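You operate a simulated robot arm through the tools that you are given. There is no shell and no other tool. Be economical: measure what you need, move in short steps, check, and stop when the job is done.

The job below is to be done with a simulated robot arm. You get a single attempt, and the scene is never put back.

Task
Put one of the black nozzles from the top of the casting table on the orange tag.

The check looks at the end state, three seconds after you hand in, the way a careful person would. Anything else that was tipped, shoved, dropped, spilled or broken makes it a failure.

Robot
A 7-joint arm with a two-finger parallel gripper, fixed in place. Base frame: the origin is at the foot of the arm, x ahead of it, y to its left, z up; the work surface is at about z = 0. Lengths are in m, angles in rad, forces in N, time in s.
With the tool pointing down near the work surface it reaches from about 0.24 to 0.62 m from the base axis. Its first joint turns from -1.152 to 1.152 rad. Payload 2.6 kg.
The TCP is the grasp point between the finger pads, 0.03 m short of the fingertips. In the tool frame z runs along the fingers and y along their closing line. The gripper opens to 0.094 m. The fingers are 0.028 m wide and 0.01 m thick; the gripper's body (0.05 by 0.096 m) begins 0.055 m behind the TCP.
Orientation is that of the tool frame in the base frame, as a unit quaternion [x, y, z, w]. With the fingers straight down and closing along the base's y, the tool's x points along the base's -x, its y along +y and its z along -z.

Tools
- The arm moves only by the tool send_rows. Its argument "moves" is a list of rows, each an object of numbers (a shift or turn left out is 0, a gripper value left out holds the last): "x", "y", "z": the shift along the tool's x, y, z in units of 400 mm (1.0 is 400 mm); "wx", "wy", "wz": the turn, a rotation vector about the tool's x, y, z in units of 120 degrees (1.0 is 120 degrees). In form: [{"x": .., "y": .., "z": .., "wx": .., "wy": .., "wz": ..}, ...]. A call has 1 to 20 rows; each row is the pose to reach, as a shift and turn from the pose commanded when the call began, along the tool's axes at that moment. "fingers" is the opening, from 0 (shut) to 1 (fully open), set as the call begins (left out, the last holds). A call with a number of a shift or a turn outside -1 to 1 is refused whole. Rows are played at 5 a second. More than 0.05 m and 0.15 rad between two rows, or a gripper value outside its range, and nothing of the call is played. A pose out of reach is approached as far as the arm can. The call stops where the force on the tool passes 40 N (or 10 N more than at its start, if that is more) or the arm is blocked; 0.2 s more then pass. The fingers move at their own pace (about 0.072 m/s each) and stop on an object; they squeeze with about 22 N. The grip force told is the motor's: it shows also when the fingers shut on nothing. Time passes only in rows, and 0.2 s behind the last, so rows that repeat a pose let the fingers close. The reply holds the time, the measured pose of the TCP, the force on the tool along the base axes, the opening and the grip force, in the units named above and with some noise.
- Cameras (640 x 400 px; columns grow to the right, rows downward): "scene" is fixed at [0.037, 0.4304, 0.5816]; the picture's right is [-0.74, -0.67, 0.00], its down [-0.35, 0.38, -0.85] and it looks along [0.58, -0.63, -0.52] (base axes); focal length 331 px, centre (320, 200). "wrist" rides on the gripper at [-0.037, 0, -0.058] in the tool frame; the picture's right is [0.00, -1.00, 0.00], its down [0.97, 0.00, -0.24] and it looks along [0.24, 0.00, 0.97] (tool axes); focal length 218 px, centre (320, 200).
- grab_frame(camera): a new picture of that camera. No time passes.
- measure_at(camera, pixels): for up to 12 pixels [column, row] of the newest picture of that camera ("zoom" is the newest enlarged one), the place [x, y, z] in the base frame of the surface seen there, good to about 0.003 m, but the place of the scene camera against the robot may be out by one fixed shift of up to 0.018 m in any direction. No time passes.
- zoom(camera, box): a new picture of the part [left, top, right, bottom] of that camera's present view, enlarged. No time passes.
- job_done(): hands the job in; it is judged then, once.

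Go step by step. Measure first, check grasps and placings, and put right what went wrong. The budget is 60 turns and 26 pictures, counting those below and the enlarged ones. Unless the task says otherwise, let go and move clear before handing in, and close with one line.

The tools are called as a command line: name --argument value ..., lists and objects as JSON in quotes. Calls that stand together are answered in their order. send_rows: Moves the arm, as the interface text tells. Its arguments: {"type":"object","properties":{"moves":{"type":"array"},"fingers":{"type":"number"}},"required":["moves"]} The other tools are called the same way: grab_frame (camera) takes a picture; measure_at (camera, pixels) gives the place of the surface under pixels of a picture; zoom (camera, box) takes an enlarged picture of a part of a camera's view; job_done () hands the job in.

At the start:

```text
time: 0.0
position: [0.4293, -0.084, 0.289]
ee_rot: [0.001, 1.0, 0.0, 0.0]
wrist_force: [-0.2, 0.4, 0.5]
width: 0.0942
finger_force: 0.1
```

scene: 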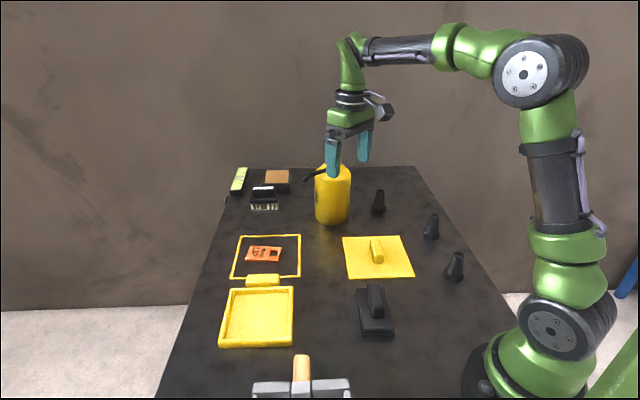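
wrist: 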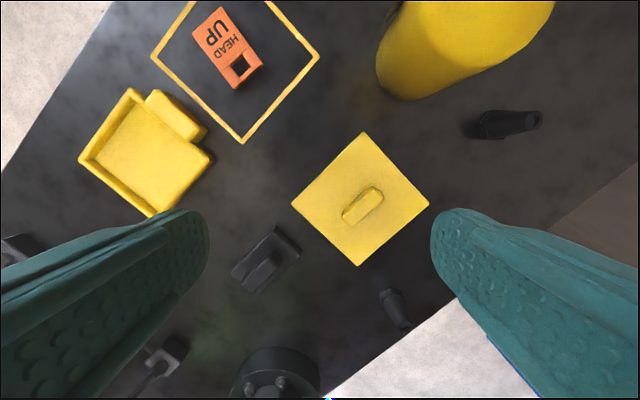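

The scene shows three black nozzles near pixels (378,202), (431,227), (455,267) and an orange tag at (264,254) with "HEAD UP" on it. I'll enlarge these and measure.

zoom --camera "scene" --box '[340, 170, 500, 300]'

zoom --camera "scene" --box '[210, 150, 340, 300]'

measure_at --camera "wrist" --pixels '[[220, 30], [240, 68], [495, 125], [535, 121], [388, 295], [403, 322], [480, 165], [190, 60], [263, 70], [218, 8], [234, 88]]'

measure_at --camera "scene" --pixels '[[378, 192], [378, 212], [433, 217], [430, 237], [457, 256], [454, 278], [264, 254], [252, 260], [278, 248], [333, 170], [268, 281]]'

```text
3.08 times, centred on (420, 235) of scene
```

zoom: 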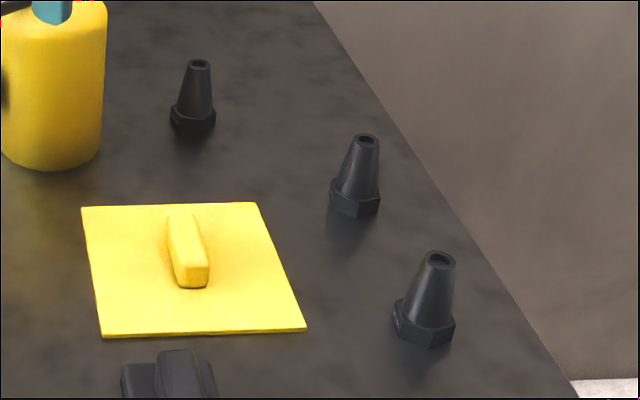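

```text
2.67 times, centred on (275, 225) of scene
```

zoom: 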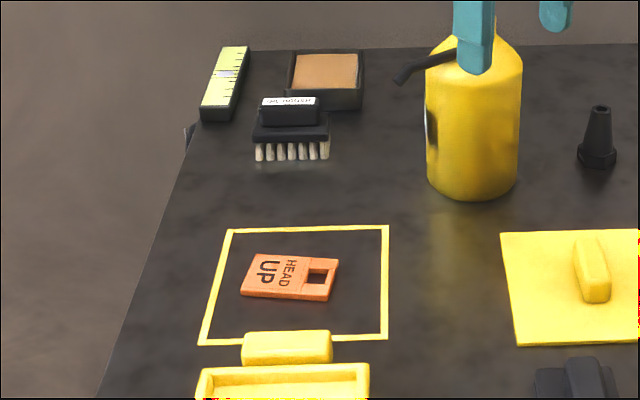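

```text
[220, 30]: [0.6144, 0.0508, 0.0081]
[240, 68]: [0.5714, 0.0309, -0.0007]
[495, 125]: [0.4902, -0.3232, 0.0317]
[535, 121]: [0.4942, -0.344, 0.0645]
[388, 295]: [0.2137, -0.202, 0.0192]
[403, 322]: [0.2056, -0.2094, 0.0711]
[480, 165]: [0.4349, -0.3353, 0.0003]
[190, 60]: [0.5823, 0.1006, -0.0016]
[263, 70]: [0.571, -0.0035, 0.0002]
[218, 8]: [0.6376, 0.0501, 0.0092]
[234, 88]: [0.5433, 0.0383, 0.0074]
```

```text
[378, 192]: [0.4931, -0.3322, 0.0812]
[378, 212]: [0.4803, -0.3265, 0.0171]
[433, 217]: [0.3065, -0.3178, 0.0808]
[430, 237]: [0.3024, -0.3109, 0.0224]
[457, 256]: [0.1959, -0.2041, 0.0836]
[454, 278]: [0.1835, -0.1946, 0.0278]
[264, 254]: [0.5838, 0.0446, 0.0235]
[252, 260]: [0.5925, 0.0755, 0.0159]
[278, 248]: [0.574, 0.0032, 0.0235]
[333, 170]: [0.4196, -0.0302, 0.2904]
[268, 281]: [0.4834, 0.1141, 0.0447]
```

Nozzles stand hex-base down; the middle one is at about (0.315,-0.323), the most reachable, and the tag's solid part is near (0.60,0.047), 8 mm thick. I'll go above the middle nozzle and look with the wrist camera.

send_rows --moves '[{"x": 0.045, "y": -0.094, "z": 0.016}, {"x": 0.09, "y": -0.188, "z": 0.033}, {"x": 0.135, "y": -0.28, "z": 0.05}, {"x": 0.18, "y": -0.375, "z": 0.066}, {"x": 0.225, "y": -0.47, "z": 0.083}, {"x": 0.275, "y": -0.565, "z": 0.1}, {"x": 0.275, "y": -0.565, "z": 0.1}]' --fingers 1

grab_frame --camera "wrist"

```text
time: 1.6
position: [0.3202, -0.3103, 0.2461]
ee_rot: [0.001, 1.0, 0.0, 0.0]
wrist_force: [-0.5, 0.1, -0.1]
width: 0.0939
finger_force: 0.0
```

```text
21 pictures are left
```

wrist: 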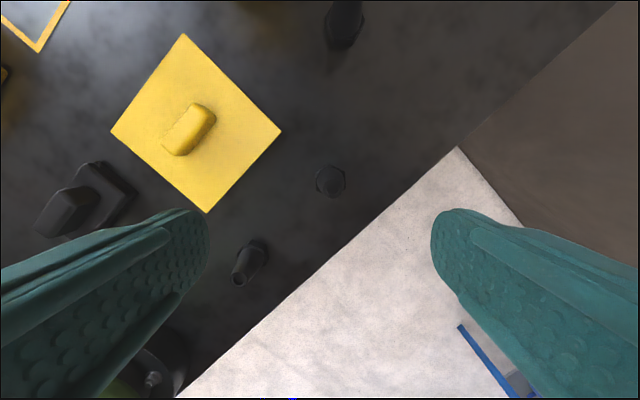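

The target nozzle is at wrist pixel (330,181), near the table edge. I'll enlarge it to read the hex orientation and centre.

zoom --camera "wrist" --box '[298, 161, 362, 201]'

measure_at --camera "wrist" --pixels '[[330, 181], [331, 188], [330, 170], [320, 185], [341, 185], [360, 185], [300, 185]]'

```text
10.00 times, centred on (330, 181) of wrist
```

zoom: 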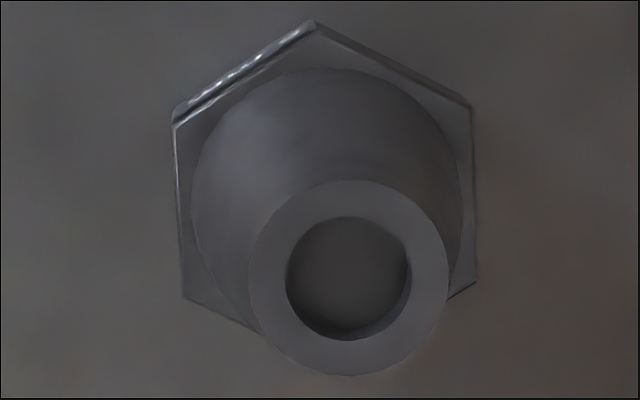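

```text
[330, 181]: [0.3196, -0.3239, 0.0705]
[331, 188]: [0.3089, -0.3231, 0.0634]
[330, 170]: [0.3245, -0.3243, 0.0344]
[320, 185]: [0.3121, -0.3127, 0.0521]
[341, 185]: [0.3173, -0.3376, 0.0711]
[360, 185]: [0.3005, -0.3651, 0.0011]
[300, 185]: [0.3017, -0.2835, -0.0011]
```

The hex flats are parallel to the base x (left and right edges at zoom columns 177 and 475), so the current orientation fits; the centre works out to (0.312,-0.324). I'll descend with open fingers to about z = 0.036.

send_rows --moves '[{"x": 0.02, "y": -0.035, "z": 0.08}, {"x": 0.02, "y": -0.035, "z": 0.18}, {"x": 0.02, "y": -0.035, "z": 0.28}, {"x": 0.02, "y": -0.035, "z": 0.36}, {"x": 0.02, "y": -0.035, "z": 0.42}, {"x": 0.02, "y": -0.035, "z": 0.47}, {"x": 0.02, "y": -0.035, "z": 0.5}, {"x": 0.02, "y": -0.035, "z": 0.522}, {"x": 0.02, "y": -0.035, "z": 0.522}]'

grab_frame --camera "wrist"

```text
time: 3.6
position: [0.3106, -0.3221, 0.039]
ee_rot: [0.0, 1.0, 0.0, 0.001]
wrist_force: [0.1, 0.0, -0.4]
width: 0.0941
finger_force: 0.1
```

```text
19 pictures are left
```

wrist: 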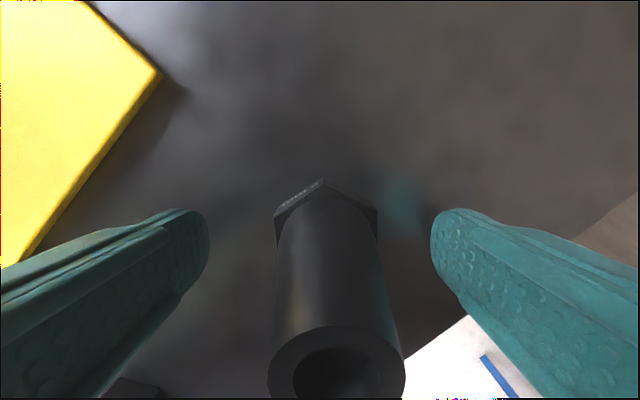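

The nozzle sits between the fingers, about 2.5 mm toward −y (hex columns 274–378 against centre 320). I'll trim by that, lower 3 mm and close.

send_rows --moves '[{"x": -0.005, "y": -0.006, "z": 0.0075}, {"x": -0.005, "y": -0.006, "z": 0.0075}]'

send_rows --moves '[{"x": 0}, {"x": 0}, {"x": 0}, {"x": 0}, {"x": 0}, {"x": 0}]' --fingers 0

grab_frame --camera "wrist"

```text
time: 4.2
position: [0.312, -0.3263, 0.0358]
ee_rot: [-0.001, 1.0, -0.001, 0.001]
wrist_force: [-0.9, 0.2, -0.1]
width: 0.094
finger_force: 0.0
```

```text
time: 5.6
position: [0.3128, -0.3247, 0.036]
ee_rot: [0.0, 1.0, 0.0, 0.0]
wrist_force: [0.4, -0.4, 0.0]
width: 0.0388
finger_force: 22.4
```

```text
18 pictures are left
```

wrist: 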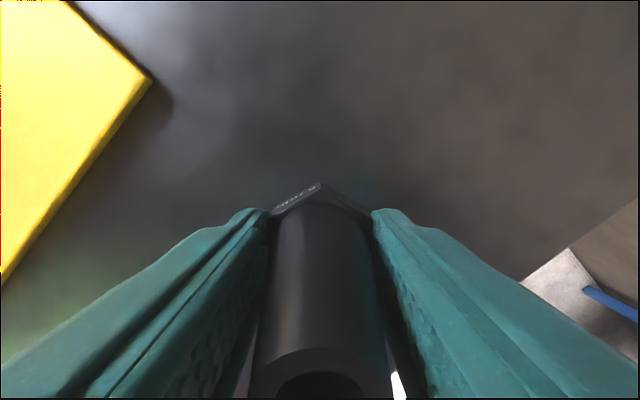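

The grip is solid: 38.8 mm opening, 22 N, fingers flush on the hex flats. I'll lift, then check with a scene picture.

send_rows --moves '[{"z": -0.03}, {"z": -0.1}, {"z": -0.2}, {"z": -0.3}, {"z": -0.4}, {"z": -0.5}, {"z": -0.5}]'

grab_frame --camera "scene"

measure_at --camera "scene" --pixels '[[332, 170], [332, 200], [318, 195], [346, 195], [306, 178]]'

```text
time: 7.2
position: [0.3143, -0.3257, 0.239]
ee_rot: [0.0, 1.0, 0.001, 0.0]
wrist_force: [0.0, -0.5, 0.0]
width: 0.0387
finger_force: 21.9
```

```text
17 pictures are left
```

scene: 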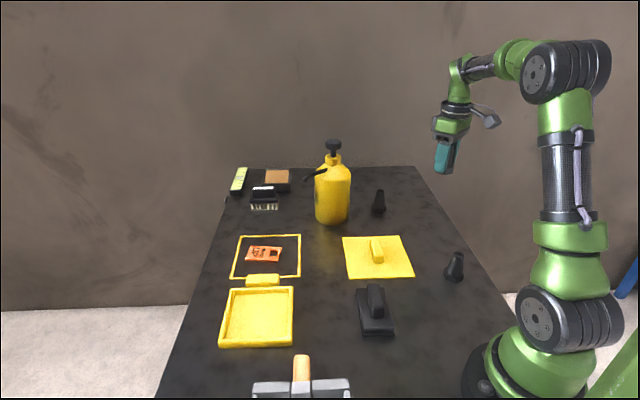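

```text
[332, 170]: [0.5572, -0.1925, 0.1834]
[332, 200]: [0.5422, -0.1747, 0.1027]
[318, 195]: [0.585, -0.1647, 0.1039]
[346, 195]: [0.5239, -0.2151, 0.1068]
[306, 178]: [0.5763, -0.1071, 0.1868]
```

The nozzle is lifted, other things undisturbed; the bottle's spout reaches (0.58,-0.107,0.19). I'll route around at low x, then approach to view the tag from above.

send_rows --moves '[{"x": -0.012, "y": 0.1}, {"x": -0.025, "y": 0.2}, {"x": -0.037, "y": 0.3}, {"x": -0.05, "y": 0.4}, {"x": -0.062, "y": 0.5}, {"x": -0.075, "y": 0.6}, {"x": -0.087, "y": 0.7}, {"x": -0.1, "y": 0.8}, {"x": -0.115, "y": 0.9}, {"x": -0.17, "y": 0.927}, {"x": -0.27, "y": 0.927}, {"x": -0.37, "y": 0.927}, {"x": -0.465, "y": 0.927}, {"x": -0.465, "y": 0.927}]'

grab_frame --camera "wrist"

```text
time: 10.2
position: [0.5, 0.0435, 0.2383]
ee_rot: [0.001, 1.0, -0.001, 0.0]
wrist_force: [-0.1, -0.6, -0.4]
width: 0.0391
finger_force: 22.1
```

```text
16 pictures are left
```

wrist: 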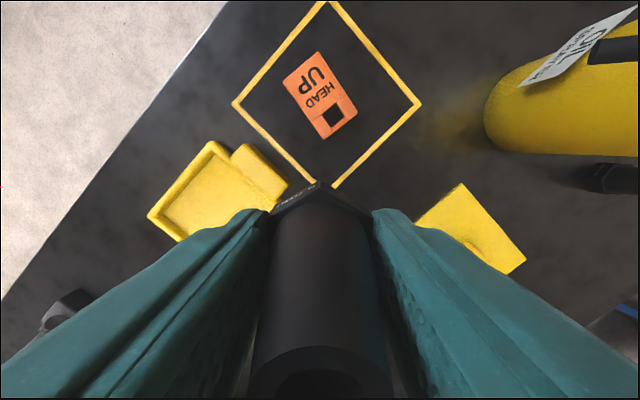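

zoom --camera "wrist" --box '[272, 45, 368, 145]'

measure_at --camera "wrist" --pixels '[[285, 82], [319, 54], [356, 113], [323, 138], [312, 79], [320, 95], [327, 108], [341, 107], [336, 127], [333, 116]]'

```text
4.00 times, centred on (320, 95) of wrist
```

zoom: 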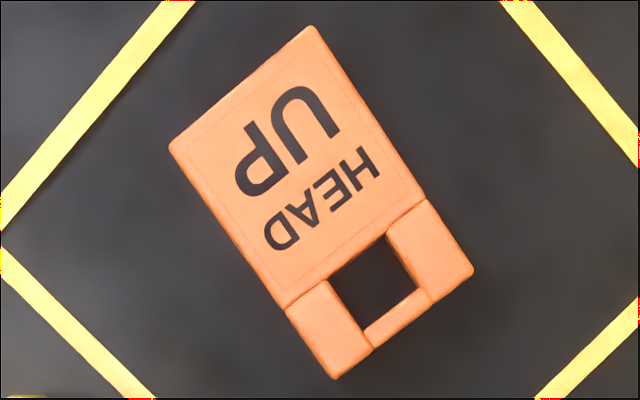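

```text
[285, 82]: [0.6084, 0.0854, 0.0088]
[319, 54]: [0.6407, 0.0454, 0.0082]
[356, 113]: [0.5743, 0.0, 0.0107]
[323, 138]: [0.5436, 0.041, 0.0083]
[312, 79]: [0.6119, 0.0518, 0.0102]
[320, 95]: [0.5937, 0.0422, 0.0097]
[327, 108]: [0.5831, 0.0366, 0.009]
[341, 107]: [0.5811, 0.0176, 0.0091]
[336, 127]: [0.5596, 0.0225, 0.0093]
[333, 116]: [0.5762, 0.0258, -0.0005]
```

The tag's solid panel is centred near (0.603,0.048), about 51×53 mm, top at z≈0.009, so the 39–45 mm hex base fits. I'll move over it and come down to about 11 mm above.

send_rows --moves '[{"x": -0.1, "y": 0.003}, {"x": -0.2, "y": 0.0065}, {"x": -0.257, "y": 0.0065}, {"x": -0.257, "y": 0.0065, "z": 0.1}, {"x": -0.257, "y": 0.0065, "z": 0.2}, {"x": -0.257, "y": 0.0065, "z": 0.3}, {"x": -0.257, "y": 0.0065, "z": 0.38}, {"x": -0.257, "y": 0.0065, "z": 0.43}, {"x": -0.257, "y": 0.0065, "z": 0.45}, {"x": -0.257, "y": 0.0065, "z": 0.45}]'

zoom --camera "scene" --box '[210, 180, 338, 290]'

grab_frame --camera "wrist"

```text
time: 12.4
position: [0.6028, 0.0474, 0.0552]
ee_rot: [-0.001, 1.0, 0.0, 0.0]
wrist_force: [0.5, 0.0, 0.1]
width: 0.039
finger_force: 22.1
out of reach, approached as far as the arm can: row 3, 4
```

```text
3.64 times, centred on (274, 235) of scene
```

zoom: 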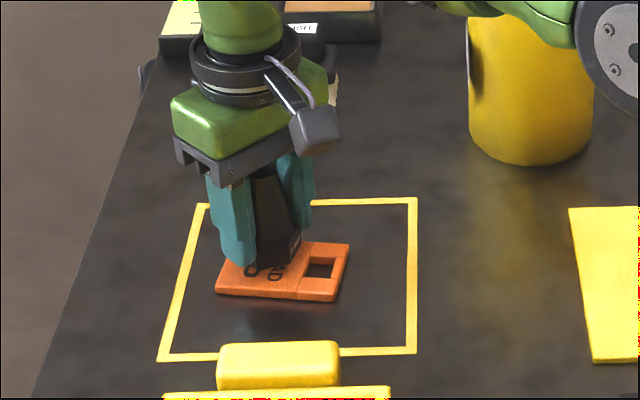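

```text
13 pictures are left
```

wrist: 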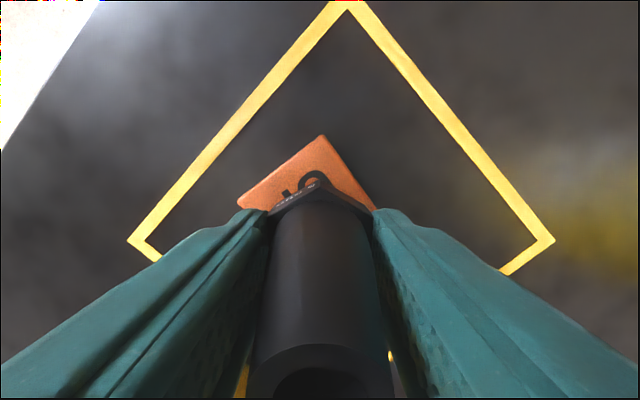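

Position reads (0.603,0.047,0.055) and the tag's far corner shows at wrist (322,137), so the nozzle is over the panel. I'll lower slowly until it touches.

send_rows --moves '[{"z": 0.01}, {"z": 0.018}, {"z": 0.022}, {"z": 0.0255}, {"z": 0.0255}]'

zoom --camera "scene" --box '[236, 220, 300, 260]'

```text
time: 13.6
position: [0.6018, 0.0461, 0.0458]
ee_rot: [0.0, 1.0, 0.001, 0.0]
wrist_force: [-0.1, 0.0, -1.0]
width: 0.0392
finger_force: 22.2
```

```text
10.00 times, centred on (268, 240) of scene
```

zoom: 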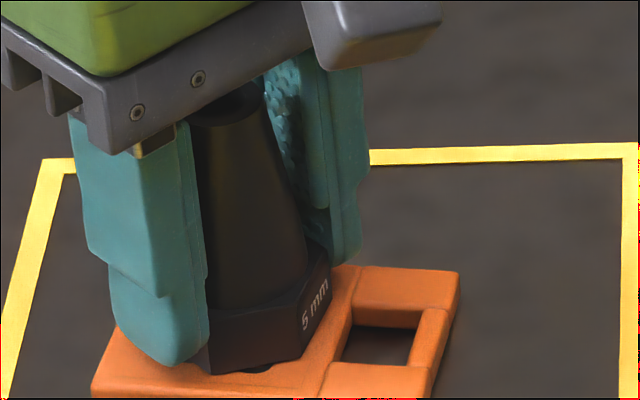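

The nozzle base is about at the tag, with no clear contact force yet (-1 N). I'll step down another millimetre or so to feel for it.

send_rows --moves '[{"z": 0.0012}, {"z": 0.0025}, {"z": 0.0025}]'

```text
time: 14.4
position: [0.6014, 0.0472, 0.0448]
ee_rot: [0.0, 1.0, 0.0, 0.0]
wrist_force: [0.3, -0.4, -0.6]
width: 0.0388
finger_force: 22.1
```

send_rows --moves '[{"z": 0.0012}, {"z": 0.0025}, {"z": 0.0025}]'

```text
time: 15.2
position: [0.6018, 0.0481, 0.0446]
ee_rot: [0.001, 1.0, 0.0, 0.0]
wrist_force: [-2.4, 0.0, 5.5]
width: 0.0387
finger_force: 22.2
```

Contact shows now (5.5 N upward), so the nozzle rests on the tag. I'll open the fingers in place, moderately wide.

send_rows --moves '[{"z": 0}, {"z": 0}, {"z": 0}, {"z": 0}]' --fingers 0.8

grab_frame --camera "wrist"

```text
time: 16.2
position: [0.6014, 0.0479, 0.0445]
ee_rot: [-0.001, 1.0, 0.0, 0.0]
wrist_force: [-0.3, -1.0, 0.1]
width: 0.0752
finger_force: 0.1
```

```text
11 pictures are left
```

wrist: 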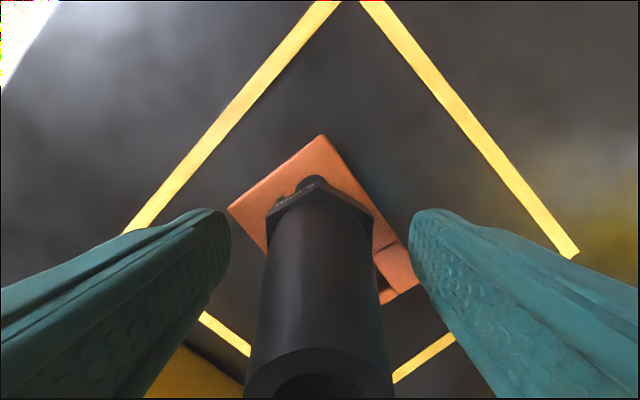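

The nozzle stands free on the tag, fingers clear. I'll go straight up to z≈0.15, then back and up.

send_rows --moves '[{"z": -0.03}, {"z": -0.08}, {"z": -0.16}, {"z": -0.24}, {"z": -0.28}, {"x": 0.06, "z": -0.32}, {"x": 0.15, "z": -0.36}, {"x": 0.25, "z": -0.4}, {"x": 0.35, "z": -0.45}, {"x": 0.35, "z": -0.45}]'

grab_frame --camera "scene"

grab_frame --camera "wrist"

zoom --camera "scene" --box '[220, 200, 316, 290]'

```text
time: 18.4
position: [0.4619, 0.0453, 0.2242]
ee_rot: [0.0, 1.0, 0.0, 0.0]
wrist_force: [0.2, 0.0, -0.6]
width: 0.075
finger_force: 0.1
```

```text
10 pictures are left
```

scene: 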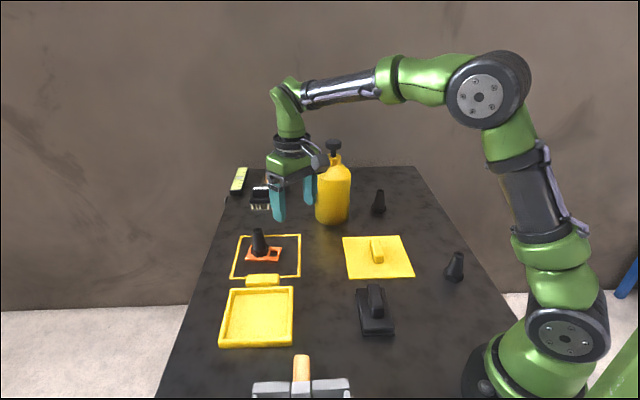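

```text
9 pictures are left
```

wrist: 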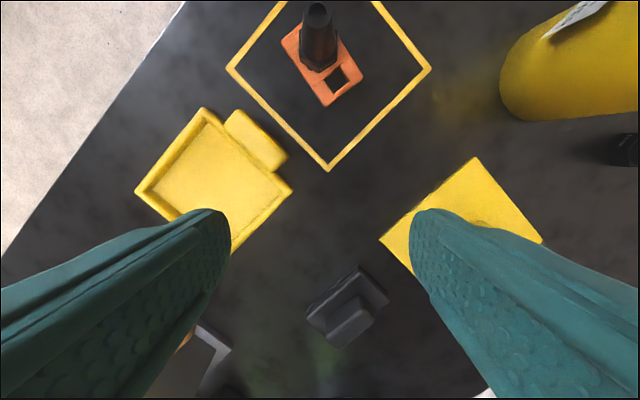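

```text
4.44 times, centred on (268, 245) of scene
```

zoom: 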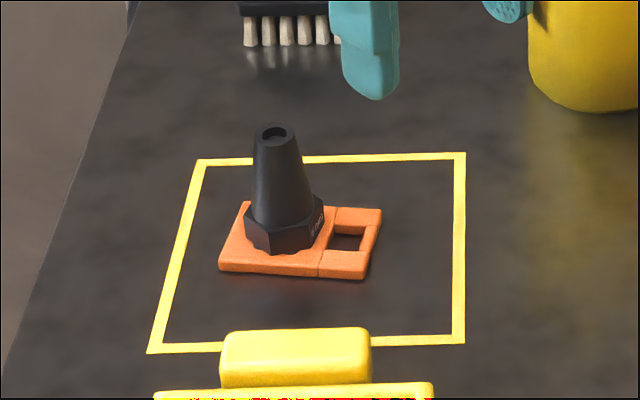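

The nozzle stands upright and fully on the tag's solid panel (zoom pixels 245–325, 125–255), everything else is where it was, and the arm is clear, so I'm handing in.

job_done

```text
The job is handed in.
```

One black nozzle, the middle of the three, now stands upright on the orange tag, and nothing else in the scene was moved.
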